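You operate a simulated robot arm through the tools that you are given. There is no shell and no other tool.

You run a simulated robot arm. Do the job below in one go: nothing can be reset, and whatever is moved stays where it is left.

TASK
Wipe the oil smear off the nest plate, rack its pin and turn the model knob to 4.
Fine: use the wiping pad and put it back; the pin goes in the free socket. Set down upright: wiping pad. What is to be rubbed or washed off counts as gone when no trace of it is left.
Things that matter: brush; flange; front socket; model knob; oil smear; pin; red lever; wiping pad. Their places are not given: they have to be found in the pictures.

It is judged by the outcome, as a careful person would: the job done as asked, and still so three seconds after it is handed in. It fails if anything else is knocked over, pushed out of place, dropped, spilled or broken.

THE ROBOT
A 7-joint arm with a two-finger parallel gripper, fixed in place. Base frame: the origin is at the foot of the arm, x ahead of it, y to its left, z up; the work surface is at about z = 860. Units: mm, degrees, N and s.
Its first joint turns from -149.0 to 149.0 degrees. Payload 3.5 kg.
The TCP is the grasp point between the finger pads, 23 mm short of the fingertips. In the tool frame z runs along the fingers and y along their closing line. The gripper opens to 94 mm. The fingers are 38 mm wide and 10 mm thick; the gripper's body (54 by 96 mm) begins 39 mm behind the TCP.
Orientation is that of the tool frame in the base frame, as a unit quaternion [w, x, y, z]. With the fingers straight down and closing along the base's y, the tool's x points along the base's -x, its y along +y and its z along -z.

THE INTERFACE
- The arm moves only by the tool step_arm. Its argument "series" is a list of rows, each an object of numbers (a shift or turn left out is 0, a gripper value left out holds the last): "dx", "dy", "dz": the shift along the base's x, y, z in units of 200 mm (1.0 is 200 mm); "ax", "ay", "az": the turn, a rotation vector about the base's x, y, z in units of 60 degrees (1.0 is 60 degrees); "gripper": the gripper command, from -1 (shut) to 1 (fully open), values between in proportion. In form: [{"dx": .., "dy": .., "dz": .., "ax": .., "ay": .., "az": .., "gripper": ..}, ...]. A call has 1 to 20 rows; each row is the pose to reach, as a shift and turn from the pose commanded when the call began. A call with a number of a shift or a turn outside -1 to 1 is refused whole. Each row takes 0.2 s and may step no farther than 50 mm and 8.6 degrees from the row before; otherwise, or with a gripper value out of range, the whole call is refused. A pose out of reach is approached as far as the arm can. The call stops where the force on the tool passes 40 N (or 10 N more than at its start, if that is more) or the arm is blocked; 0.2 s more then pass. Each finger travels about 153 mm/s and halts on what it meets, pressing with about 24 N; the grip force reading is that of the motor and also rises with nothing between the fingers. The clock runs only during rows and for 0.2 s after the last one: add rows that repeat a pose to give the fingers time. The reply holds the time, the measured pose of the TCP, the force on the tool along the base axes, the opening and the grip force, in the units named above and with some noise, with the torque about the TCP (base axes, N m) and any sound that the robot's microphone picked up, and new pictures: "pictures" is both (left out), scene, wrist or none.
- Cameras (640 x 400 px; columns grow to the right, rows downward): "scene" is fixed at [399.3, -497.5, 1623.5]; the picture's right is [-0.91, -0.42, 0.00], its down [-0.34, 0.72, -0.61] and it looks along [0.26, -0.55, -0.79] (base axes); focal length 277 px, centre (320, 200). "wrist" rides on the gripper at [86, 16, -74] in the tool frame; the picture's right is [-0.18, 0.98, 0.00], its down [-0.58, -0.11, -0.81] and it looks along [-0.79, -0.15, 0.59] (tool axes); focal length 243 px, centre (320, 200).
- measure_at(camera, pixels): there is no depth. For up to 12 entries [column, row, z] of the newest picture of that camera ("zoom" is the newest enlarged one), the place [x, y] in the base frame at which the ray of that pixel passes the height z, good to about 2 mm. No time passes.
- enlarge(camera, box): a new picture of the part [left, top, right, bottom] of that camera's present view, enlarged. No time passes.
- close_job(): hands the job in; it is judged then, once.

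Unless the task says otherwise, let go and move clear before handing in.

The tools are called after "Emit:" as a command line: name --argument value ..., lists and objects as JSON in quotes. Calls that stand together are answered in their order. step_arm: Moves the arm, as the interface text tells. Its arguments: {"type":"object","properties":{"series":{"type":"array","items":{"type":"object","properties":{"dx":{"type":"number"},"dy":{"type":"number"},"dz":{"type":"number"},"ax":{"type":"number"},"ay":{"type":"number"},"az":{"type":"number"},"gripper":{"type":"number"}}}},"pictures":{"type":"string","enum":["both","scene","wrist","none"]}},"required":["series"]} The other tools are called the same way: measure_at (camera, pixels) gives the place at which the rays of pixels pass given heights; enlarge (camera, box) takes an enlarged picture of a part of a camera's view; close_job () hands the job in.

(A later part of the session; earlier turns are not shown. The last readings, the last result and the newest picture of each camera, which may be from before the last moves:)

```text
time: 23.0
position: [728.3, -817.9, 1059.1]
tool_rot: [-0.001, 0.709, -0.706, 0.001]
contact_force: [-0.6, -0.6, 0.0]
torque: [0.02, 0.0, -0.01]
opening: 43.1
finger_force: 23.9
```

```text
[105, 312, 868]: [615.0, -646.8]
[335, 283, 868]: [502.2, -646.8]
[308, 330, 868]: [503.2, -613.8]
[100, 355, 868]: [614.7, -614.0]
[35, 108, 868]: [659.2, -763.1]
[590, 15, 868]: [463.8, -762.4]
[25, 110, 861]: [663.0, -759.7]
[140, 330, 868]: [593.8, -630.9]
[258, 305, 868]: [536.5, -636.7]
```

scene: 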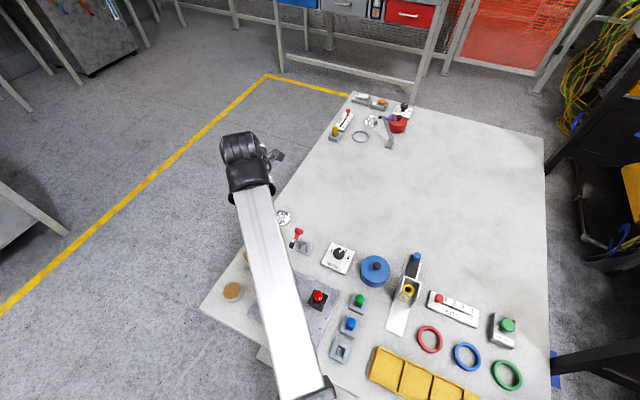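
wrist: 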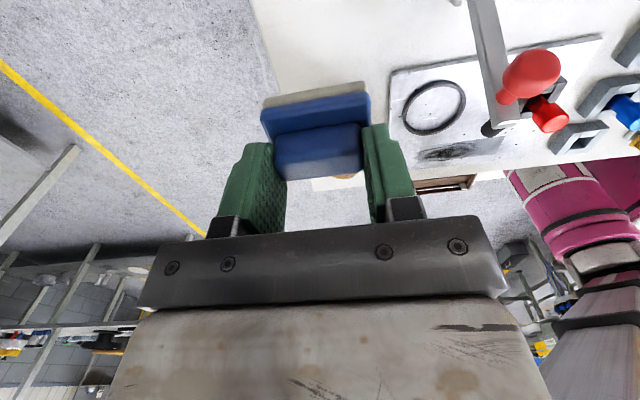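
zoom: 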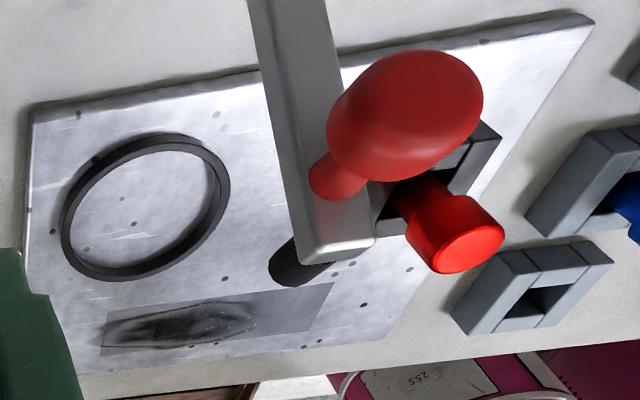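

The smear's rectangle spans x 502–615, y −647 to −614 on the plate (top about z 868–870), and the ring edge lies near y −665. I'll carry the pad above the smear's +x end, staying high.

Emit:
step_arm --series '[{"dx": -0.08, "dy": 0.1}, {"dx": -0.2, "dy": 0.27}, {"dx": -0.34, "dy": 0.45}, {"dx": -0.48, "dy": 0.63}, {"dx": -0.6, "dy": 0.8}, {"dx": -0.68, "dy": 0.91, "dz": -0.1}, {"dx": -0.705, "dy": 0.95, "dz": -0.25}, {"dx": -0.705, "dy": 0.95, "dz": -0.4}, {"dx": -0.705, "dy": 0.95, "dz": -0.4}]'

Emit:
enlarge --camera "wrist" --box '[200, 0, 520, 200]'

```text
time: 25.0
position: [586.9, -626.3, 976.9]
tool_rot: [0.0, 0.708, -0.706, 0.0]
contact_force: [-0.2, 0.1, -1.2]
torque: [0.01, 0.0, 0.04]
opening: 43.2
finger_force: 24.2
```

scene: 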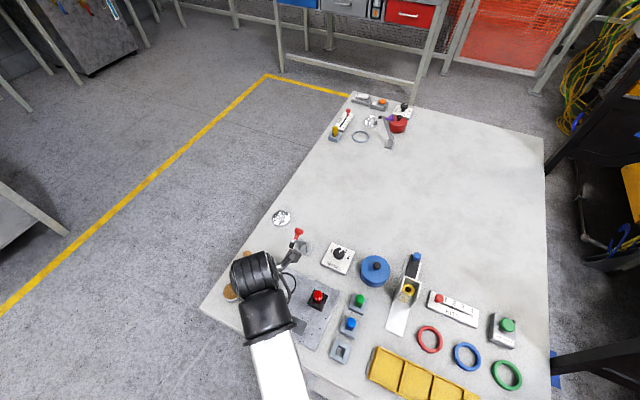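
wrist: 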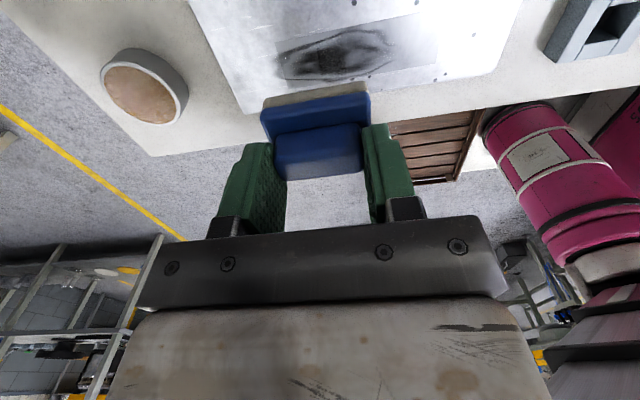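

```text
2.00 times, centred on (360, 100) of wrist
```

zoom: 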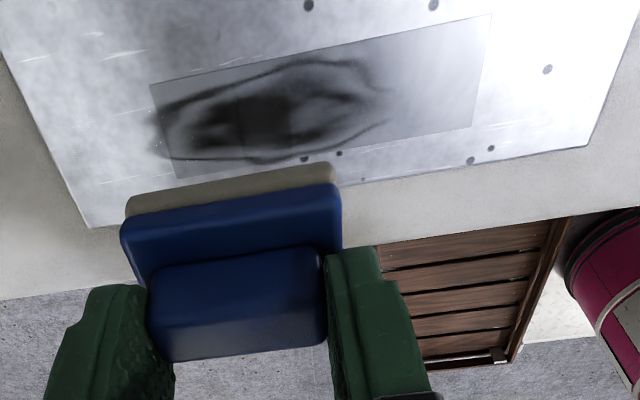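

The smear is well seen here. I'll re-measure its corners and the plate's front edge from this closer view.

Emit:
measure_at --camera "zoom" --pixels '[[150, 85, 869], [492, 14, 869], [472, 128, 869], [178, 178, 869], [150, 125, 869], [205, 162, 869], [385, 100, 869], [300, 58, 869], [90, 228, 869], [588, 145, 869], [92, 235, 861]]'

```text
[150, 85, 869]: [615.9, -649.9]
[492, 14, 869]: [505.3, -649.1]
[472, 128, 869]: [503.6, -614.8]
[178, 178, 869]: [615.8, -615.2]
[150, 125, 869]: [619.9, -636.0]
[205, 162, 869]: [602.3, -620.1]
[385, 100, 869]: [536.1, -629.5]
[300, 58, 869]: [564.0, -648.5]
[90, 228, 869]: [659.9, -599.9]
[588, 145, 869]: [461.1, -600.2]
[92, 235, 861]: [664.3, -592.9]
```

The smear fits within x 504–620, y −650 to −615, so its centre is about (560,-632). I'll line the pad up at its +x end and lower to about 7 mm above the expected contact height.

Emit:
step_arm --series '[{"dx": 0.045, "dy": -0.016, "dz": -0.05}, {"dx": 0.045, "dy": -0.016, "dz": -0.15}, {"dx": 0.045, "dy": -0.016, "dz": -0.22}, {"dx": 0.045, "dy": -0.016, "dz": -0.26}, {"dx": 0.045, "dy": -0.016, "dz": -0.26}]'

Emit:
enlarge --camera "scene" --box '[220, 210, 348, 290]'

```text
time: 26.2
position: [594.4, -629.5, 925.3]
tool_rot: [-0.001, 0.709, -0.706, 0.0]
contact_force: [0.0, -0.3, -0.9]
torque: [0.01, -0.01, -0.02]
opening: 42.9
finger_force: 24.4
```

scene: 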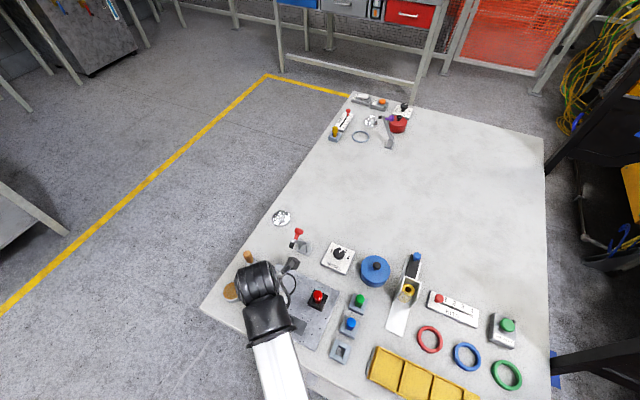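
wrist: 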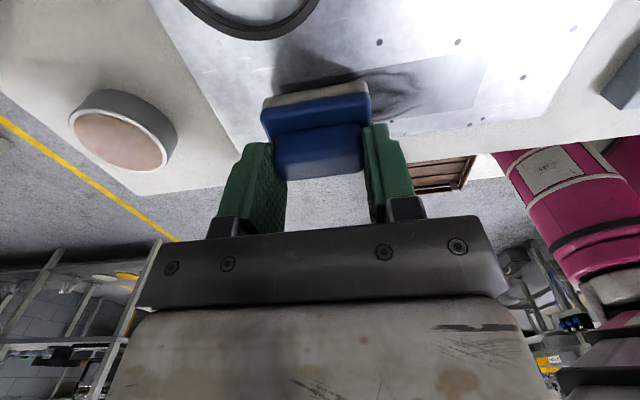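

```text
5.00 times, centred on (284, 250) of scene
```

zoom: 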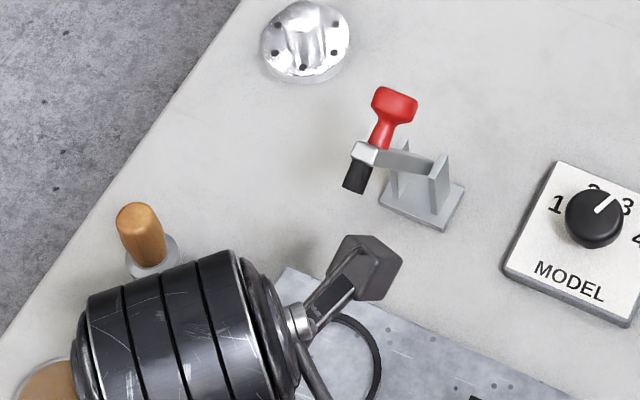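

All is clear and the camera box stays off the lever. I'll lower in small steps to touch the plate and read the force.

Emit:
step_arm --series '[{"dz": -0.015}, {"dz": -0.025}, {"dz": -0.03}, {"dz": -0.035}, {"dz": -0.035}]' --pictures "none"

```text
time: 27.4
position: [595.6, -629.4, 919.8]
tool_rot: [-0.001, 0.708, -0.706, 0.001]
contact_force: [-1.1, -0.1, -1.0]
torque: [-0.02, -0.05, -0.03]
opening: 42.9
finger_force: 23.8
```

There's no clear contact yet at z≈919. I'll go a little lower in 1 mm steps.

Emit:
step_arm --series '[{"dz": -0.005}, {"dz": -0.01}, {"dz": -0.01}]' --pictures "none"

```text
time: 28.2
position: [595.7, -628.7, 918.4]
tool_rot: [0.0, 0.709, -0.706, 0.001]
contact_force: [1.3, -2.2, 12.1]
torque: [-0.08, 0.1, 0.01]
opening: 42.9
finger_force: 23.6
```

Contact shows Fz ≈ 12 N, which is a good wiping pressure. Now a stroke along −x over the smear and back.

Emit:
step_arm --series '[{"dx": -0.04}, {"dx": -0.09}, {"dx": -0.14}, {"dx": -0.19}, {"dx": -0.24}, {"dx": -0.29}, {"dx": -0.34}, {"dx": -0.34}, {"dx": -0.29}, {"dx": -0.24}, {"dx": -0.19}, {"dx": -0.14}, {"dx": -0.09}, {"dx": -0.04}, {"dx": 0.0}, {"dx": 0.0}]'

Emit:
enlarge --camera "wrist" --box '[200, 0, 520, 200]'

```text
time: 31.6
position: [595.0, -630.3, 918.4]
tool_rot: [0.0, 0.708, -0.706, 0.0]
contact_force: [-4.5, -0.2, 13.9]
torque: [-0.04, 0.13, -0.02]
opening: 43.1
finger_force: 24.2
```

scene: 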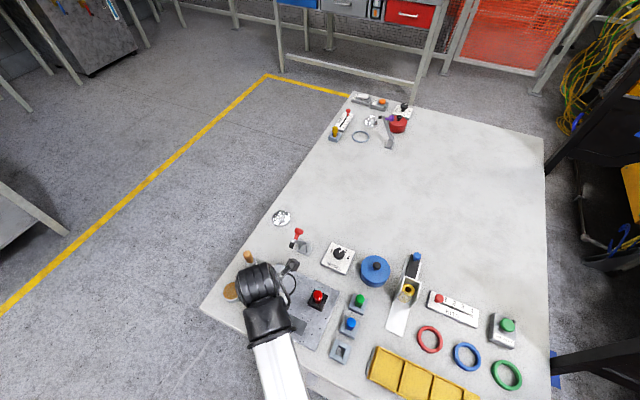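
wrist: 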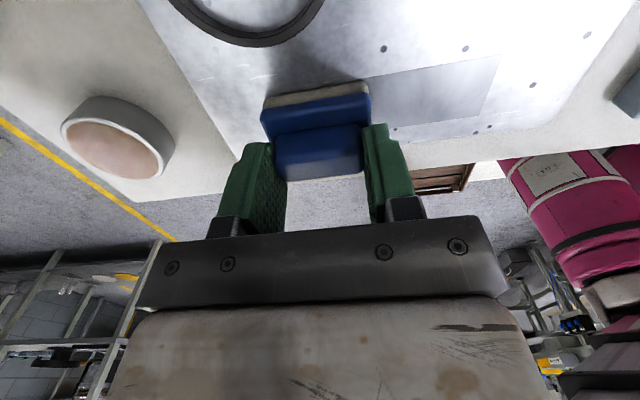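

```text
2.00 times, centred on (360, 100) of wrist
```

zoom: 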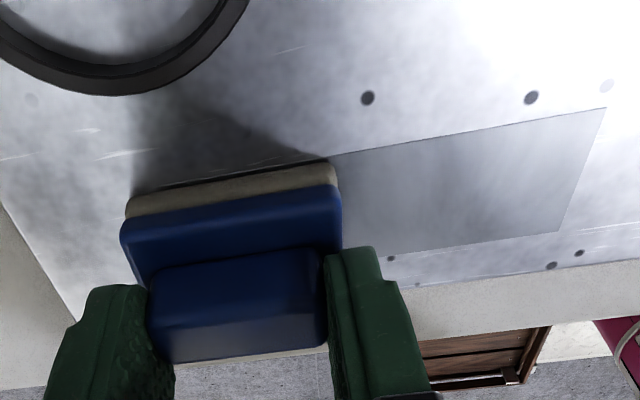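

The dark film is gone from the part now uncovered. Before the side strokes I'll check how near the ring is to the pad.

Emit:
measure_at --camera "zoom" --pixels '[[115, 96, 870], [60, 85, 870], [170, 82, 870], [240, 10, 870], [128, 218, 870], [335, 185, 870], [607, 108, 869], [560, 232, 869]]'

```text
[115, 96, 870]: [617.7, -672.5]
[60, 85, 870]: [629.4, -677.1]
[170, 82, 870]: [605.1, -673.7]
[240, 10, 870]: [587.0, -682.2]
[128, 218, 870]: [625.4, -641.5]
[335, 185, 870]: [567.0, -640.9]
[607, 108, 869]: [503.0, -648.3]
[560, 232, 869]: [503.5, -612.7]
```

The ring's nearest edge is at y −672 while the pad's edge is near −649, so ±6 mm side strokes are safe. I'll wipe along both offsets.

Emit:
step_arm --series '[{"dx": 0.03, "dy": 0.0}, {"dx": 0.03, "dy": 0.03}, {"dx": -0.03, "dy": 0.03}, {"dx": -0.09, "dy": 0.03}, {"dx": -0.15, "dy": 0.03}, {"dx": -0.21, "dy": 0.03}, {"dx": -0.27, "dy": 0.03}, {"dx": -0.34, "dy": 0.03}, {"dx": -0.34, "dy": 0.0}, {"dx": -0.34, "dy": -0.03}, {"dx": -0.28, "dy": -0.03}, {"dx": -0.22, "dy": -0.03}, {"dx": -0.16, "dy": -0.03}, {"dx": -0.1, "dy": -0.03}, {"dx": -0.04, "dy": -0.03}, {"dx": 0.03, "dy": -0.03}, {"dx": 0.03, "dy": 0.0}, {"dx": 0.0, "dy": 0.0}]' --pictures "none"

```text
time: 35.4
position: [597.2, -629.9, 917.5]
tool_rot: [0.0, 0.709, -0.706, 0.002]
contact_force: [2.3, -0.3, 3.6]
torque: [-0.04, -0.08, 0.04]
opening: 43.1
finger_force: 24.2
```

The force fell to about 4 N. I'll press 1 mm more, do one more full pass, then lift to inspect.

Emit:
step_arm --series '[{"dx": 0.02, "dz": -0.004}, {"dx": -0.04, "dz": -0.004}, {"dx": -0.1, "dz": -0.004}, {"dx": -0.16, "dz": -0.004}, {"dx": -0.22, "dz": -0.004}, {"dx": -0.28, "dz": -0.004}, {"dx": -0.34, "dz": -0.004}, {"dx": -0.28, "dz": -0.004}, {"dx": -0.22, "dz": -0.004}, {"dx": -0.16, "dz": -0.004}, {"dx": -0.1, "dz": -0.004}, {"dx": -0.04, "dz": -0.004}, {"dx": 0.03, "dz": -0.004}, {"dx": 0.03, "dz": -0.004}]' --pictures "none"

Emit:
step_arm --series '[{"dz": 0.05}, {"dz": 0.15}, {"dz": 0.3}, {"dz": 0.5}, {"dz": 0.7}, {"dz": 0.7}]'

Emit:
enlarge --camera "wrist" --box '[200, 0, 520, 200]'

```text
time: 38.4
position: [601.4, -630.5, 917.6]
tool_rot: [0.0, 0.708, -0.706, 0.001]
contact_force: [-0.1, -0.5, 1.9]
torque: [-0.04, 0.09, 0.02]
opening: 43.2
finger_force: 24.1
```

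```text
time: 39.8
position: [603.4, -629.3, 1056.3]
tool_rot: [-0.001, 0.709, -0.706, 0.0]
contact_force: [-0.6, 1.5, -0.6]
torque: [0.01, -0.01, -0.01]
opening: 43.2
finger_force: 24.1
```

scene: 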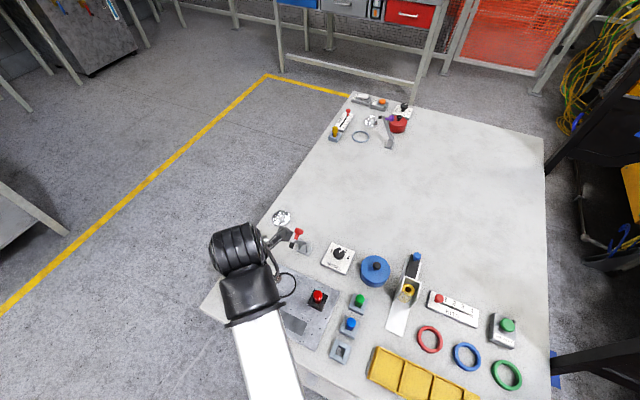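
wrist: 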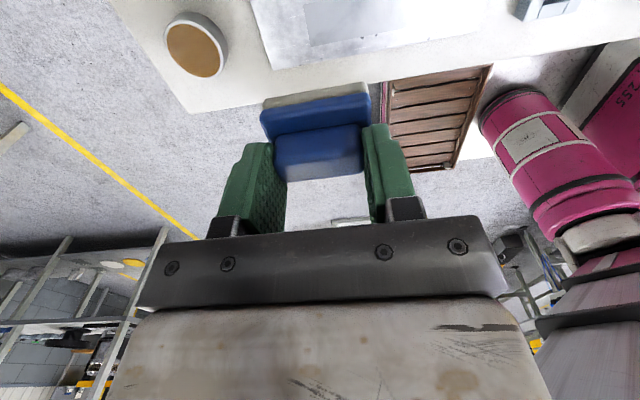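

```text
2.00 times, centred on (360, 100) of wrist
```

zoom: 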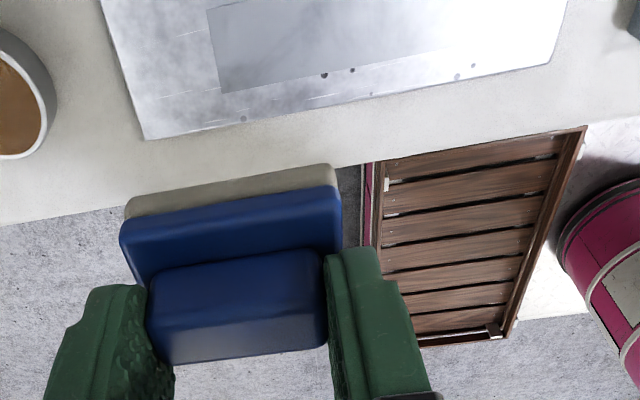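

The part in view looks clean. I'll back off in −y so the wrist camera sees the whole wiped area.

Emit:
step_arm --series '[{"dy": -0.1}, {"dy": -0.25}, {"dy": -0.4}, {"dy": -0.4}]'

Emit:
enlarge --camera "wrist" --box '[230, 0, 550, 200]'

Emit:
enlarge --camera "scene" --box '[250, 270, 346, 350]'

```text
time: 40.8
position: [602.9, -710.5, 1057.1]
tool_rot: [-0.001, 0.708, -0.706, 0.001]
contact_force: [0.5, 0.7, -1.2]
torque: [-0.04, 0.0, 0.01]
opening: 43.3
finger_force: 24.1
```

scene: 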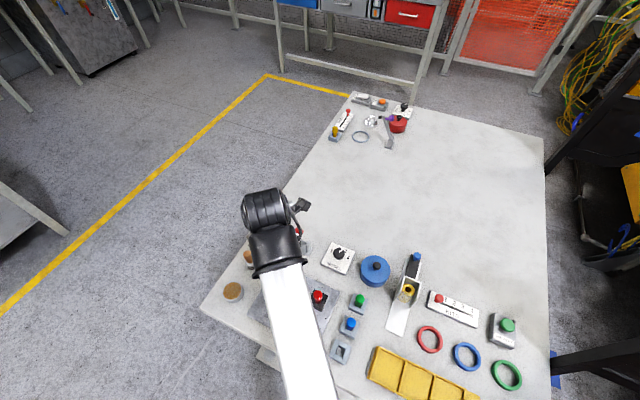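
wrist: 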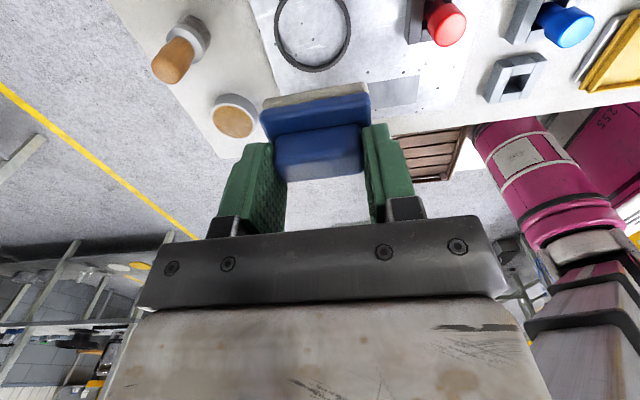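

```text
2.00 times, centred on (390, 100) of wrist
```

zoom: 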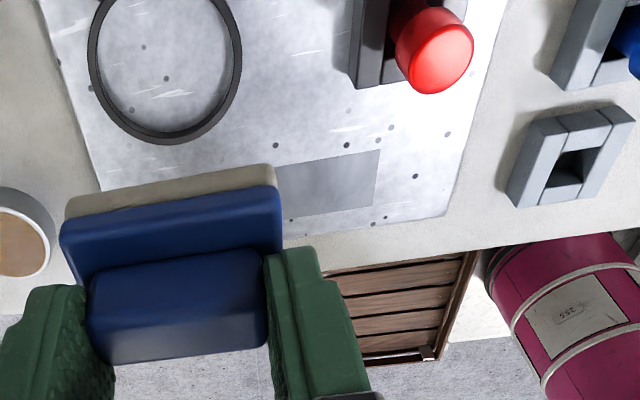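

```text
5.00 times, centred on (298, 310) of scene
```

zoom: 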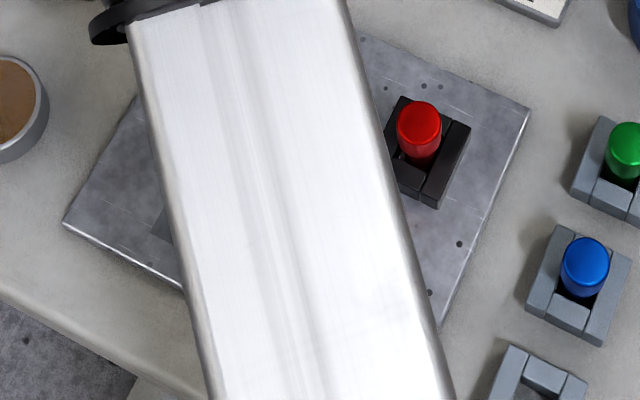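

The pad hides part of the area, so I'll shift 70 mm in +x to see the whole rectangle beside it.

Emit:
step_arm --series '[{"dx": 0.1}, {"dx": 0.25}, {"dx": 0.35}, {"dx": 0.35}]' --pictures "wrist"

Emit:
enlarge --camera "wrist" --box '[340, 20, 580, 170]'

```text
time: 41.8
position: [672.7, -711.3, 1056.2]
tool_rot: [0.0, 0.708, -0.706, 0.001]
contact_force: [-0.3, 0.3, -0.9]
torque: [0.03, -0.01, -0.01]
opening: 42.8
finger_force: 24.4
```

wrist: 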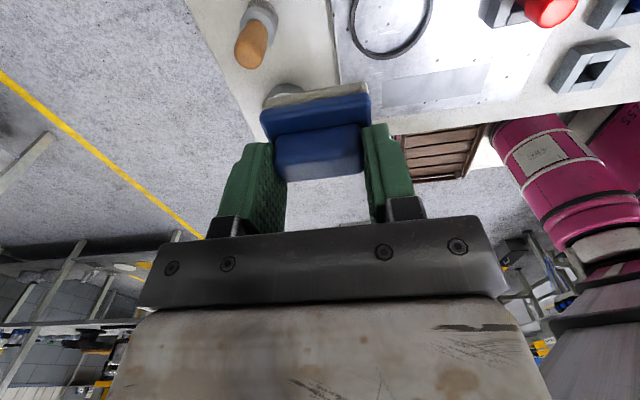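

```text
2.67 times, centred on (460, 95) of wrist
```

zoom: 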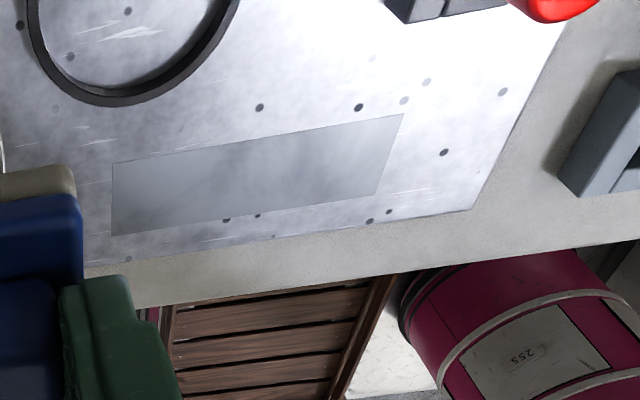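

The dark smear is gone and only a uniform grey patch remains; it was there at the clean end from the start. I'll look closer for any leftover trace.

Emit:
enlarge --camera "wrist" --box '[372, 55, 500, 115]'

```text
5.00 times, centred on (436, 85) of wrist
```

zoom: 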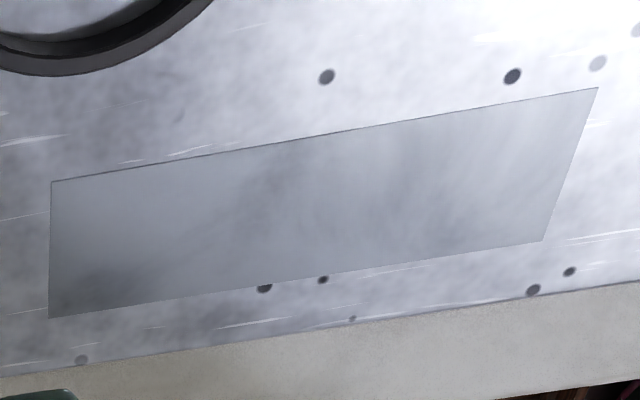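

A faint darker cloud shows near the front-left corner at zoom (100,285). It may be plate mottling, but I'll wipe again with proper pressure to be sure. Moving back over it now.

Emit:
step_arm --series '[{"dx": -0.1, "dy": 0.1}, {"dx": -0.22, "dy": 0.25}, {"dx": -0.33, "dy": 0.38}, {"dx": -0.37, "dy": 0.43}, {"dx": -0.37, "dy": 0.43, "dz": -0.2}, {"dx": -0.37, "dy": 0.43, "dz": -0.4}, {"dx": -0.37, "dy": 0.43, "dz": -0.55}, {"dx": -0.37, "dy": 0.43, "dz": -0.65}, {"dx": -0.37, "dy": 0.43, "dz": -0.69}, {"dx": -0.37, "dy": 0.43, "dz": -0.7}, {"dx": -0.37, "dy": 0.43, "dz": -0.705}, {"dx": -0.37, "dy": 0.43, "dz": -0.705}]' --pictures "none"

```text
time: 44.4
position: [599.5, -623.0, 917.5]
tool_rot: [-0.001, 0.708, -0.706, 0.002]
contact_force: [7.6, 0.2, 29.5]
torque: [-0.04, -0.03, 0.01]
opening: 43.3
finger_force: 23.7
```

The force is about 30 N, more than needed. I'll ease up about 1 mm and wipe two lanes, one toward the front edge and one central.

Emit:
step_arm --series '[{"dz": 0.004}, {"dx": 0.03, "dz": 0.004}, {"dx": 0.03, "dy": 0.015, "dz": 0.004}, {"dx": -0.03, "dy": 0.015, "dz": 0.004}, {"dx": -0.09, "dy": 0.015, "dz": 0.004}, {"dx": -0.15, "dy": 0.015, "dz": 0.004}, {"dx": -0.21, "dy": 0.015, "dz": 0.004}, {"dx": -0.27, "dy": 0.015, "dz": 0.004}, {"dx": -0.34, "dy": 0.015, "dz": 0.004}, {"dx": -0.34, "dy": -0.015, "dz": 0.004}, {"dx": -0.34, "dy": -0.04, "dz": 0.004}, {"dx": -0.28, "dy": -0.04, "dz": 0.004}, {"dx": -0.22, "dy": -0.04, "dz": 0.004}, {"dx": -0.16, "dy": -0.04, "dz": 0.004}, {"dx": -0.1, "dy": -0.04, "dz": 0.004}, {"dx": -0.04, "dy": -0.04, "dz": 0.004}, {"dx": 0.03, "dy": -0.04, "dz": 0.004}, {"dx": 0.03, "dy": -0.02, "dz": 0.004}, {"dx": 0.03, "dy": 0.0, "dz": 0.004}, {"dx": 0.0, "dy": 0.0, "dz": 0.004}]' --pictures "none"

```text
time: 46.5
position: [528.4, -620.9, 917.8]
tool_rot: [-0.002, 0.709, -0.706, 0.0]
contact_force: [2.0, 4.0, 11.3]
torque: [-0.04, 0.08, -0.03]
opening: 43.0
finger_force: 25.0
stopped in row 10: the force on the tool passed its limit at 41 N (the readings are from after the stop); the commanded pose is now the measured one
```

The stroke stopped on a force peak while changing lanes; the readings now are mild (11 N down). I'll continue more gently from here along the central lane.

Emit:
step_arm --series '[{"dx": 0.0, "dy": -0.015}, {"dx": 0.0, "dy": -0.03}, {"dx": 0.0, "dy": -0.045}, {"dx": 0.05, "dy": -0.045}, {"dx": 0.1, "dy": -0.045}, {"dx": 0.15, "dy": -0.045}, {"dx": 0.2, "dy": -0.045}, {"dx": 0.25, "dy": -0.045}, {"dx": 0.3, "dy": -0.045}, {"dx": 0.35, "dy": -0.045}, {"dx": 0.38, "dy": -0.045}, {"dx": 0.38, "dy": -0.02}, {"dx": 0.38, "dy": 0.0}, {"dx": 0.34, "dy": 0.0}, {"dx": 0.3, "dy": 0.0}]' --pictures "none"

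```text
time: 49.7
position: [590.7, -621.3, 916.7]
tool_rot: [-0.002, 0.709, -0.706, 0.0]
contact_force: [12.6, 1.7, 36.6]
torque: [-0.14, -0.23, 0.07]
opening: 42.9
finger_force: 24.0
```

That's a strong enough press (37 N). I'll lift off and go back to the viewing spot.

Emit:
step_arm --series '[{"dz": 0.02}, {"dz": 0.1}, {"dz": 0.3}, {"dz": 0.5}, {"dz": 0.7}, {"dz": 0.7, "dy": -0.1, "dx": 0.1}, {"dz": 0.7, "dy": -0.25, "dx": 0.22}, {"dz": 0.7, "dy": -0.38, "dx": 0.33}, {"dz": 0.7, "dy": -0.44, "dx": 0.4}, {"dz": 0.7, "dy": -0.44, "dx": 0.4}]'

Emit:
enlarge --camera "wrist" --box '[372, 55, 500, 115]'

Emit:
enlarge --camera "wrist" --box '[200, 0, 520, 200]'

```text
time: 51.9
position: [670.5, -708.4, 1056.8]
tool_rot: [-0.002, 0.708, -0.706, -0.001]
contact_force: [0.2, 0.5, -1.5]
torque: [-0.02, 0.03, 0.03]
opening: 43.1
finger_force: 23.7
```

scene: 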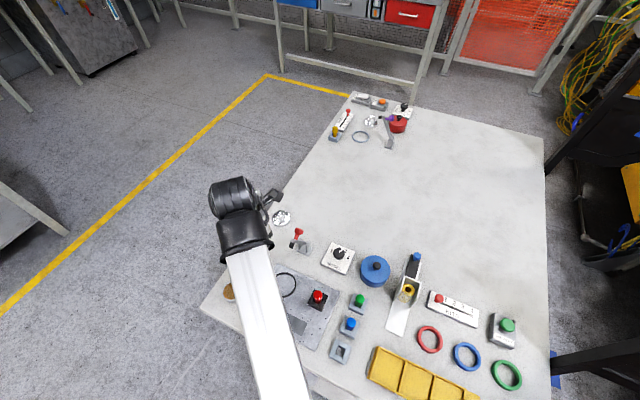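
wrist: 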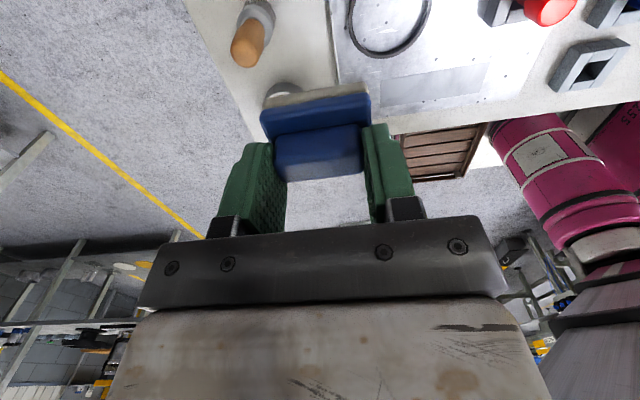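

```text
5.00 times, centred on (436, 85) of wrist
```

zoom: 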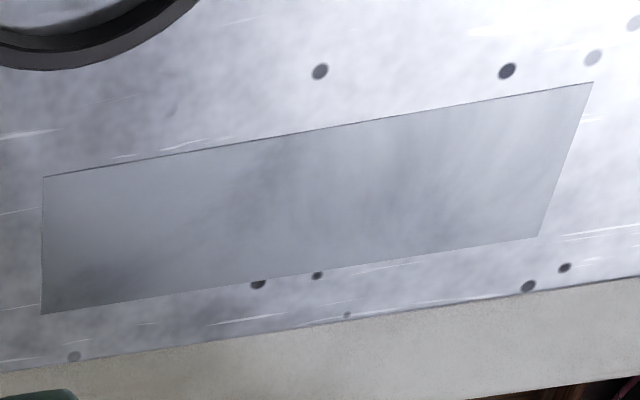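

```text
2.00 times, centred on (360, 100) of wrist
```

zoom: 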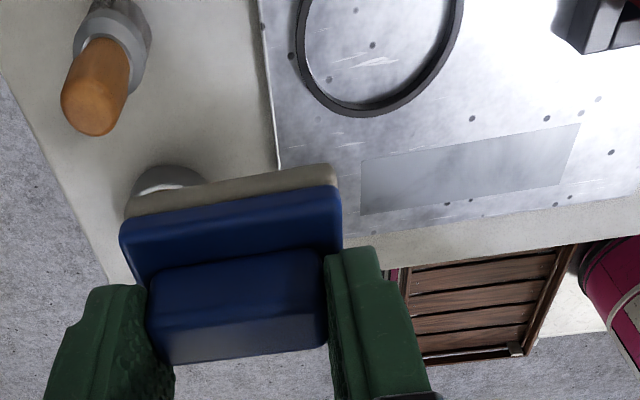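

The patch looks identical after extra wiping, so it's the plate's own finish and the oil is gone. I'll carry the pad back above its home spot.

Emit:
step_arm --series '[{"dx": 0.06, "dy": -0.1}, {"dx": 0.14, "dy": -0.27}, {"dx": 0.23, "dy": -0.43}, {"dx": 0.287, "dy": -0.544}, {"dx": 0.287, "dy": -0.544, "dz": -0.15}, {"dx": 0.287, "dy": -0.544, "dz": -0.35}, {"dx": 0.287, "dy": -0.544, "dz": -0.5}, {"dx": 0.287, "dy": -0.544, "dz": -0.6}, {"dx": 0.287, "dy": -0.544, "dz": -0.6}]'

Emit:
enlarge --camera "wrist" --box '[180, 0, 500, 200]'

```text
time: 53.9
position: [727.8, -818.0, 937.4]
tool_rot: [-0.002, 0.709, -0.706, 0.0]
contact_force: [0.2, -0.7, -1.4]
torque: [-0.04, 0.0, 0.01]
opening: 43.1
finger_force: 23.7
```

scene: 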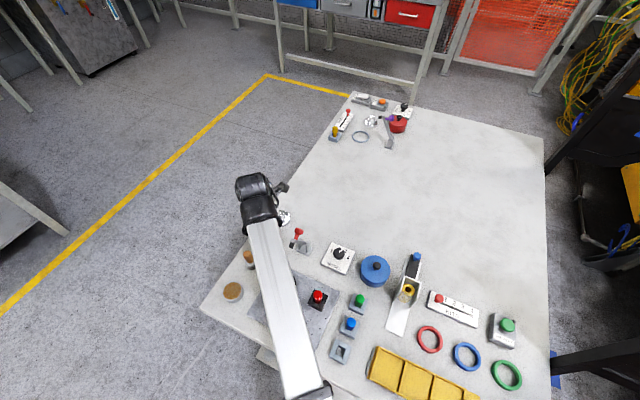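
wrist: 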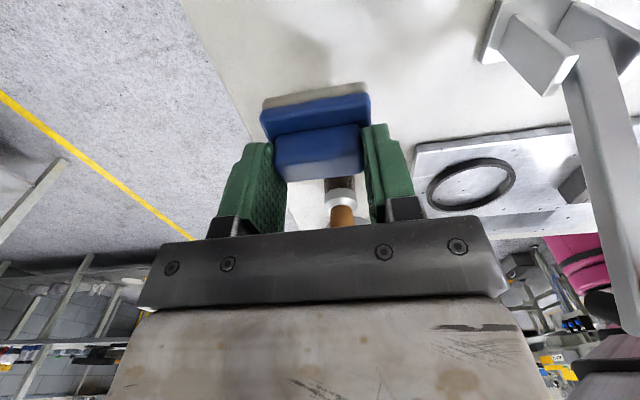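

```text
2.00 times, centred on (340, 100) of wrist
```

zoom: 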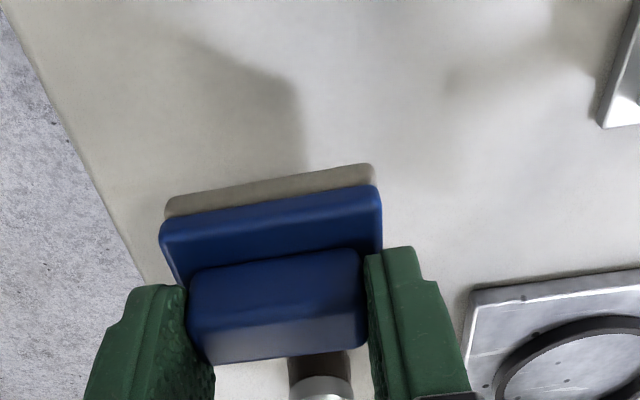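

The pad is over its home at (727.8,-818.0). I'll lower gently to the table and read the force before letting go.

Emit:
step_arm --series '[{"dz": -0.05}, {"dz": -0.09}, {"dz": -0.115}, {"dz": -0.125}, {"dz": -0.133}, {"dz": -0.138}, {"dz": -0.138}]' --pictures "none"

```text
time: 55.5
position: [726.9, -820.1, 909.9]
tool_rot: [-0.001, 0.709, -0.706, 0.0]
contact_force: [-0.1, 0.1, -0.1]
torque: [0.03, 0.02, -0.03]
opening: 43.3
finger_force: 24.2
```

Emit:
step_arm --series '[{"dz": -0.004}, {"dz": -0.008}, {"dz": -0.008}]' --pictures "none"

```text
time: 56.3
position: [726.7, -818.4, 908.5]
tool_rot: [-0.002, 0.708, -0.706, -0.001]
contact_force: [-0.8, 0.3, 0.3]
torque: [-0.02, 0.04, 0.01]
opening: 43.0
finger_force: 23.3
```

There's still no contact at z≈908.5. I'll go another millimetre down.

Emit:
step_arm --series '[{"dz": -0.004}, {"dz": -0.007}, {"dz": -0.007}]' --pictures "none"

```text
time: 57.1
position: [726.6, -819.3, 906.5]
tool_rot: [-0.001, 0.708, -0.706, 0.0]
contact_force: [-0.6, -2.2, 19.1]
torque: [-0.16, 0.22, 0.0]
opening: 43.5
finger_force: 24.4
```

The pad is down (Fz 19 N). I'll ease off slightly, open the fingers, then rise straight up.

Emit:
step_arm --series '[{"dz": 0.003}, {"dz": 0.003, "gripper": 0.0}, {"dz": 0.003, "gripper": 0.25}, {"dz": 0.003, "gripper": 0.45}, {"dz": 0.003, "gripper": 0.45}, {"dz": 0.05, "gripper": 0.45}, {"dz": 0.15, "gripper": 0.45}, {"dz": 0.3, "gripper": 0.45}, {"dz": 0.5, "gripper": 0.45}, {"dz": 0.7, "gripper": 0.45}, {"dz": 0.7, "gripper": 0.45}]'

Emit:
enlarge --camera "wrist" --box '[230, 0, 422, 120]'

```text
time: 59.5
position: [728.1, -819.8, 1045.1]
tool_rot: [-0.003, 0.708, -0.706, 0.0]
contact_force: [0.4, 0.3, 0.1]
torque: [-0.02, -0.02, 0.04]
opening: 68.2
finger_force: 0.1
```

scene: 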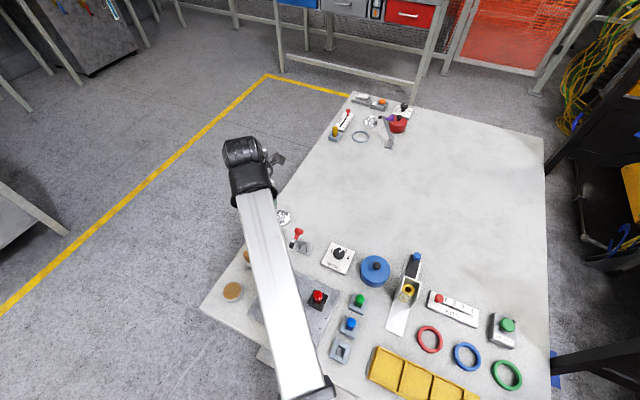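
wrist: 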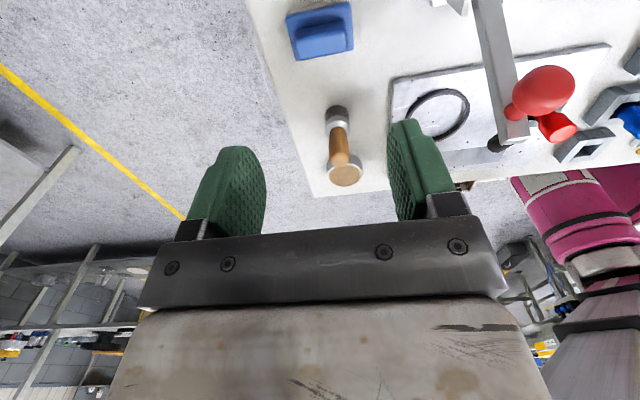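

```text
3.33 times, centred on (326, 60) of wrist
```

zoom: 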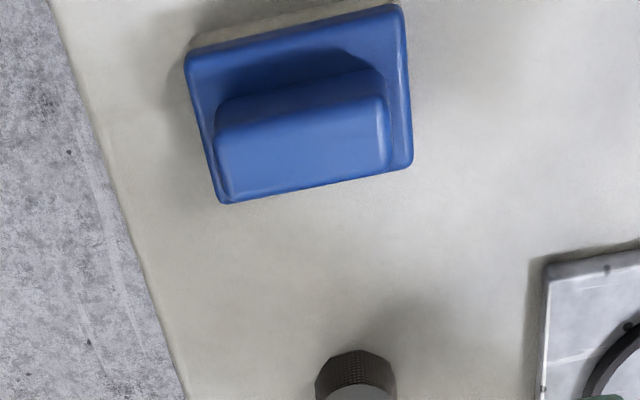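

The pad stands upright back in its place. Next is the pin: I'll rise over the lever's height and move toward the red pin for a look.

Emit:
step_arm --series '[{"dz": 0.15}, {"dz": 0.3}, {"dz": 0.3, "dy": 0.15, "dx": -0.1}, {"dz": 0.3, "dy": 0.32, "dx": -0.22}, {"dz": 0.3, "dy": 0.48, "dx": -0.38}, {"dz": 0.3, "dy": 0.52, "dx": -0.58}, {"dz": 0.3, "dy": 0.52, "dx": -0.78}, {"dz": 0.3, "dy": 0.52, "dx": -0.95}, {"dz": 0.2, "dy": 0.52, "dx": -1.0}, {"dz": 0.1, "dy": 0.52, "dx": -1.0}, {"dz": 0.1, "dy": 0.52, "dx": -1.0}]'

Emit:
enlarge --camera "wrist" --box '[230, 0, 470, 150]'

Emit:
enlarge --camera "scene" --box '[225, 205, 321, 265]'

```text
time: 61.9
position: [527.2, -715.6, 1066.1]
tool_rot: [-0.002, 0.709, -0.706, -0.002]
contact_force: [0.5, -0.1, -0.6]
torque: [-0.01, -0.01, 0.02]
opening: 68.0
finger_force: 0.1
```

scene: 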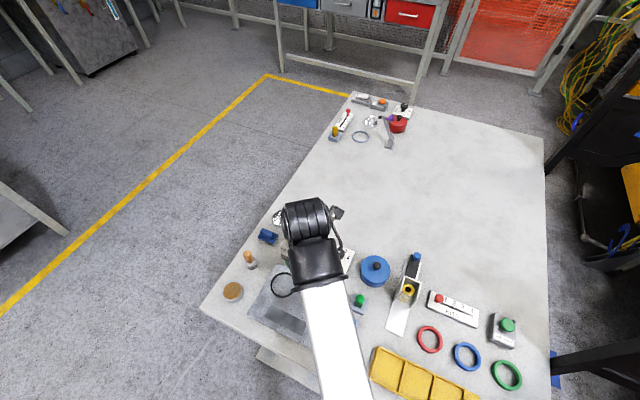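
wrist: 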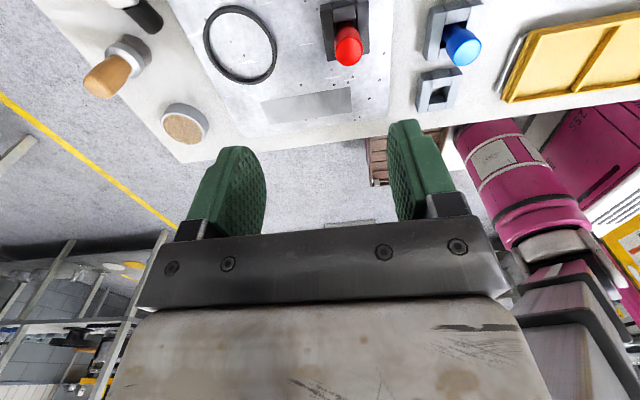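

```text
2.67 times, centred on (350, 75) of wrist
```

zoom: 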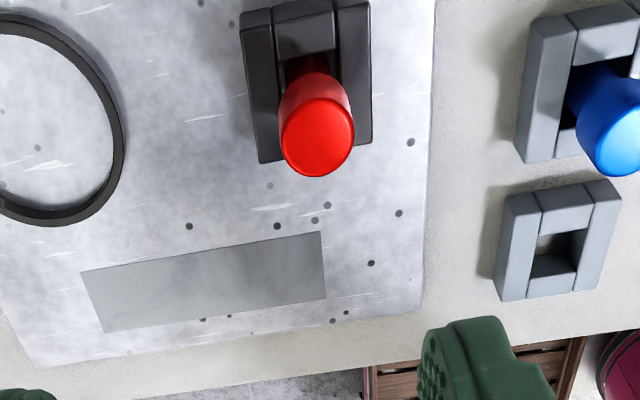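

```text
6.67 times, centred on (273, 235) of scene
```

zoom: 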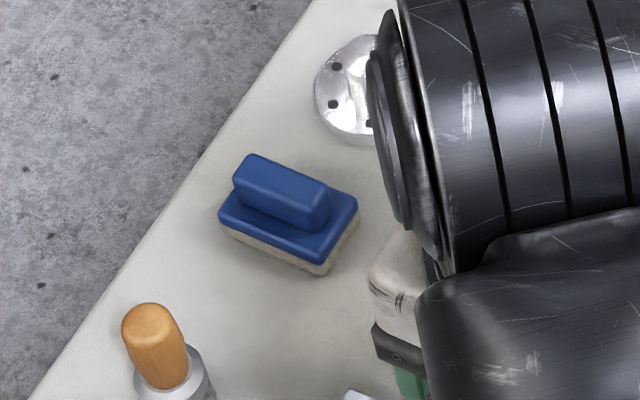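

The pad rests where it was. I'll re-enlarge the wrist view on the pin nest and measure the pin, nest and free socket.

Emit:
enlarge --camera "wrist" --box '[300, 0, 500, 125]'

Emit:
measure_at --camera "wrist" --pixels '[[348, 51, 900], [348, 51, 910], [348, 51, 920], [348, 51, 930], [462, 51, 910], [462, 51, 920]]'

Emit:
measure_at --camera "scene" --pixels '[[317.7, 293.7, 900], [317.7, 293.7, 910], [317.7, 293.7, 920], [317.7, 293.7, 930]]'

```text
3.20 times, centred on (400, 62) of wrist
```

zoom: 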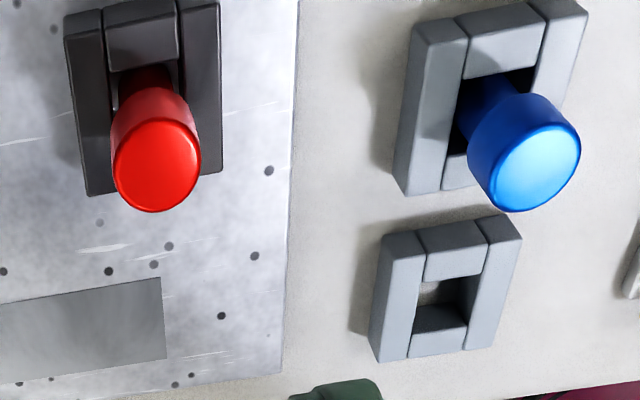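

```text
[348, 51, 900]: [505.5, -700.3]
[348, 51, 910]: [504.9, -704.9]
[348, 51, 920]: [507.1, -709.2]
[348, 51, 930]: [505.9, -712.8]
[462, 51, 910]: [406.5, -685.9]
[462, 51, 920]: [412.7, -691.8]
```

```text
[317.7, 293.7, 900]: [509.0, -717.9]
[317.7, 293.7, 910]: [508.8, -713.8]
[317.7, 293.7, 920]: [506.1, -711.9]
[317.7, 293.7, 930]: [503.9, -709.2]
```

The pin's top triangulates to about (506,-711) at z≈924, with a diameter of roughly 22 mm. I'll move over it and descend to z≈965 (tips above the pin) for a closer look.

Emit:
step_arm --series '[{"dx": -0.05, "dy": 0.01, "dz": -0.05}, {"dx": -0.105, "dy": 0.015, "dz": -0.15}, {"dx": -0.105, "dy": 0.015, "dz": -0.3}, {"dx": -0.105, "dy": 0.015, "dz": -0.43}, {"dx": -0.105, "dy": 0.015, "dz": -0.5}, {"dx": -0.105, "dy": 0.015, "dz": -0.5}]'

Emit:
enlarge --camera "wrist" --box '[220, 20, 420, 145]'

Emit:
enlarge --camera "wrist" --box '[380, 20, 580, 145]'

```text
time: 63.3
position: [505.8, -712.2, 965.7]
tool_rot: [-0.002, 0.709, -0.705, 0.0]
contact_force: [-0.1, 0.1, 0.6]
torque: [0.01, 0.0, 0.0]
opening: 68.5
finger_force: 0.2
```

scene: 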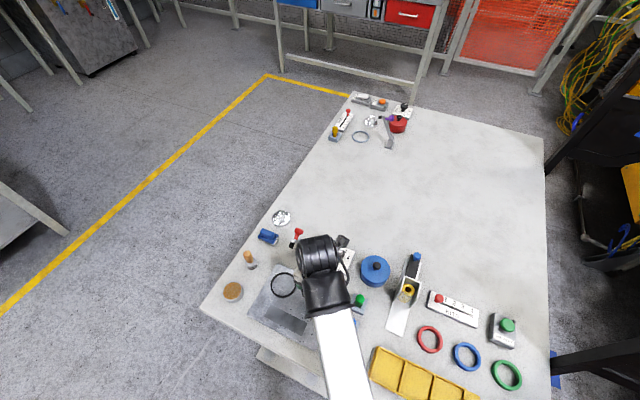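
wrist: 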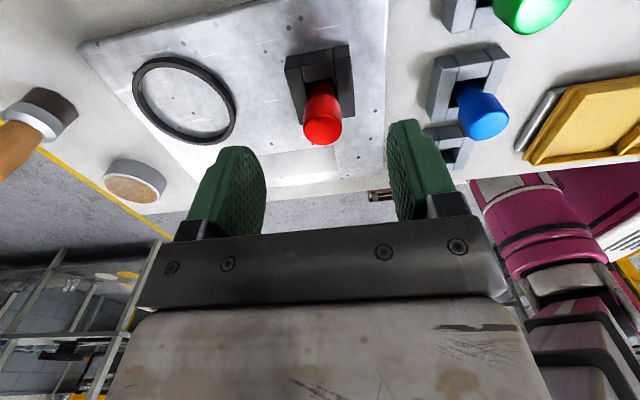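

```text
3.20 times, centred on (320, 82) of wrist
```

zoom: 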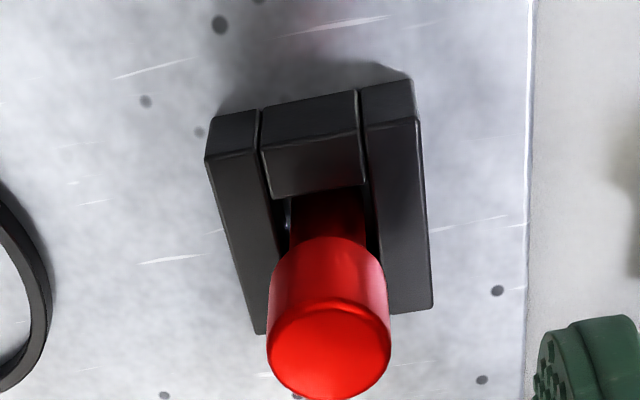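

```text
3.20 times, centred on (480, 82) of wrist
```

zoom: 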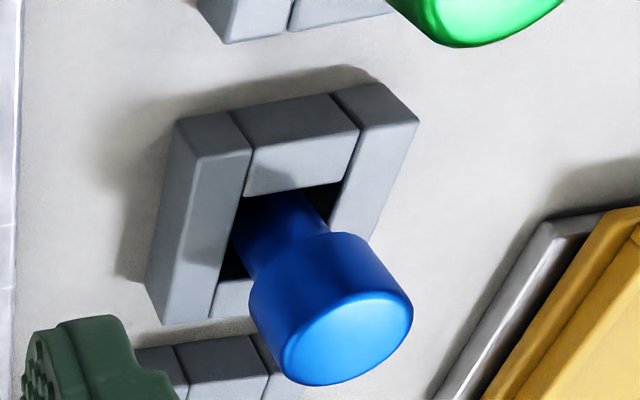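

The pin has a wide head (about 22 mm) over a narrower shaft, and it's nearly centred under the TCP. I'll gauge the nest's top height to know how low the tips may go.

Emit:
enlarge --camera "wrist" --box '[220, 20, 420, 145]'

Emit:
measure_at --camera "zoom" --pixels '[[411, 80, 869], [421, 119, 885], [421, 119, 890], [421, 119, 895], [214, 116, 869], [206, 160, 885], [206, 160, 890], [206, 160, 895], [433, 306, 890], [258, 332, 890], [328, 350, 924], [328, 240, 900]]'

```text
3.20 times, centred on (320, 82) of wrist
```

zoom: 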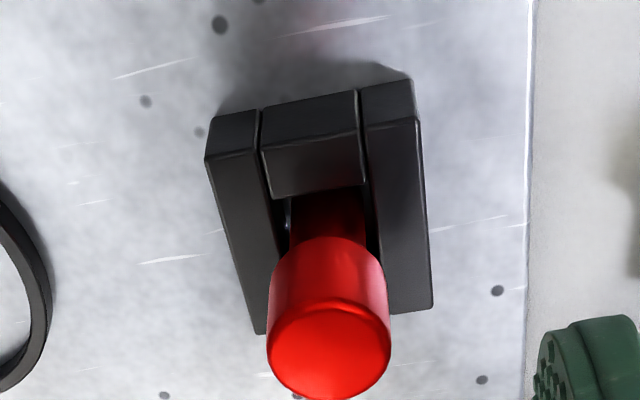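

```text
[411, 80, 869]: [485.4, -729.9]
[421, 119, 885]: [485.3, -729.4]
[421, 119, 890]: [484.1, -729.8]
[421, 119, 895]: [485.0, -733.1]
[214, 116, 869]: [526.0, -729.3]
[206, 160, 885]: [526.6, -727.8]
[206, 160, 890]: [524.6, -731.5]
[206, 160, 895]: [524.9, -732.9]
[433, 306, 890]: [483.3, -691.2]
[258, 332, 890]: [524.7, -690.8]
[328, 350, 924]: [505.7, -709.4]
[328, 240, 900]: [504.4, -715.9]
```

The nest spans x 484–525, y −730 to −691, with its top at z≈888. The pin head runs from about z 905 to 924. I'll lower to TCP z≈915 (tips at about 892, just above the nest) and close on the head.

Emit:
step_arm --series '[{"dx": -0.003, "dy": 0.007, "dz": -0.06}, {"dx": -0.003, "dy": 0.007, "dz": -0.14}, {"dx": -0.003, "dy": 0.007, "dz": -0.21}, {"dx": -0.003, "dy": 0.007, "dz": -0.25}, {"dx": -0.003, "dy": 0.007, "dz": -0.25}]' --pictures "wrist"

Emit:
enlarge --camera "wrist" --box '[200, 60, 440, 210]'

```text
time: 64.5
position: [504.8, -709.6, 916.2]
tool_rot: [-0.002, 0.708, -0.706, -0.002]
contact_force: [-0.5, -0.2, 0.5]
torque: [0.01, 0.01, 0.02]
opening: 68.1
finger_force: 0.1
```

wrist: 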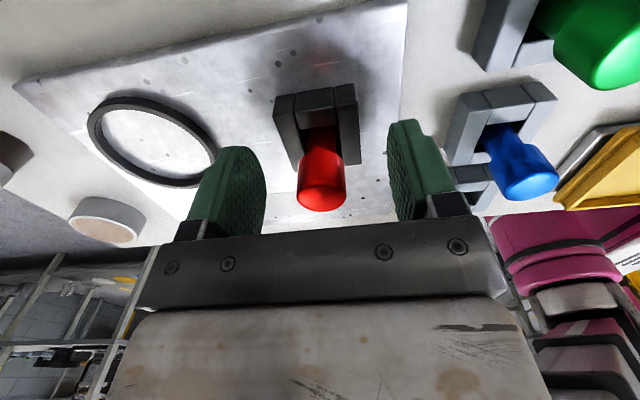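

```text
2.67 times, centred on (320, 135) of wrist
```

zoom: 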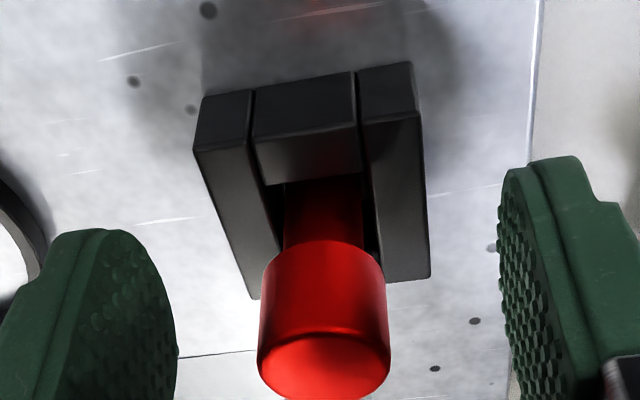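

The pin head is centred between the fingers (zoom column 322) with the tips clear of the nest. I'll close on it.

Emit:
step_arm --series '[{"gripper": 0.1}, {"gripper": -0.3}, {"gripper": -1}, {"gripper": -1}, {"gripper": -1}]' --pictures "wrist"

```text
time: 65.7
position: [505.1, -710.3, 916.0]
tool_rot: [-0.001, 0.708, -0.706, -0.001]
contact_force: [1.1, 0.3, 1.7]
torque: [0.01, -0.01, 0.0]
opening: 21.6
finger_force: 23.7
```

wrist: 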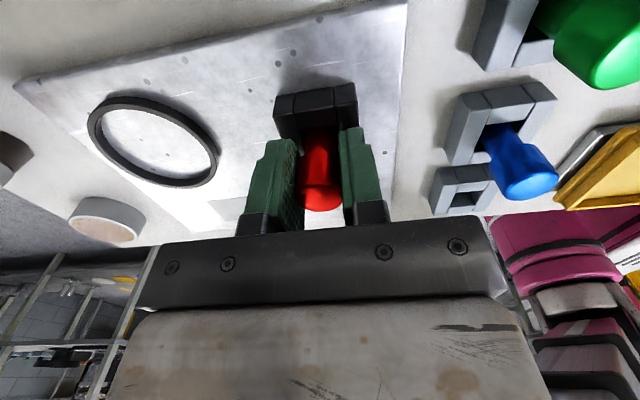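

The head is held (opening 21.6 mm). I'll lift straight up slowly.

Emit:
step_arm --series '[{"dz": 0.03}, {"dz": 0.08}, {"dz": 0.14}, {"dz": 0.2}, {"dz": 0.28}, {"dz": 0.38}, {"dz": 0.48}, {"dz": 0.5}, {"dz": 0.5}]'

Emit:
enlarge --camera "wrist" --box '[200, 0, 520, 200]'

```text
time: 67.7
position: [505.8, -710.2, 1014.1]
tool_rot: [-0.002, 0.708, -0.706, -0.001]
contact_force: [0.7, 1.0, -0.8]
torque: [0.03, -0.01, 0.02]
opening: 21.8
finger_force: 24.5
```

scene: 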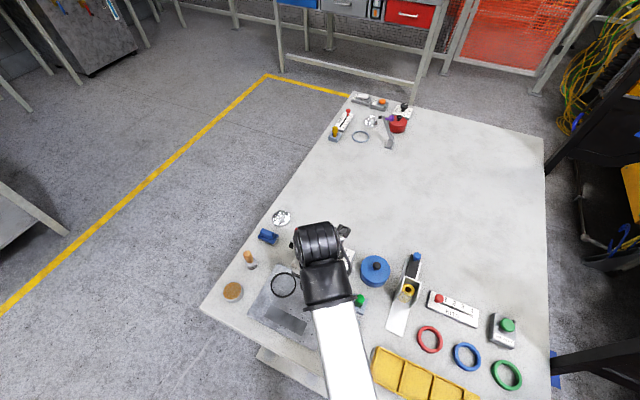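
wrist: 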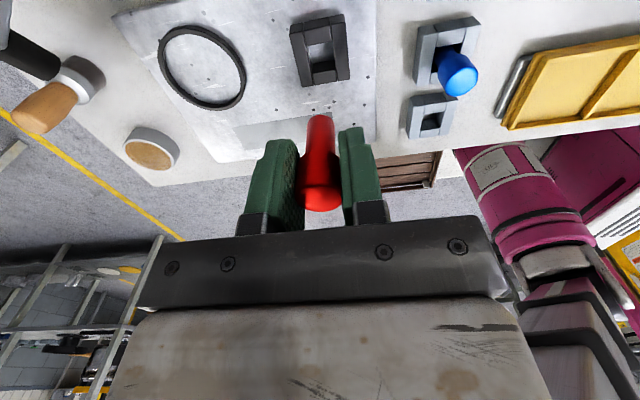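

```text
2.00 times, centred on (360, 100) of wrist
```

zoom: 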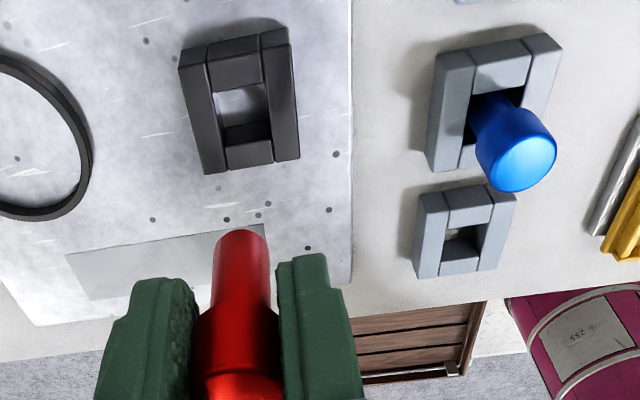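

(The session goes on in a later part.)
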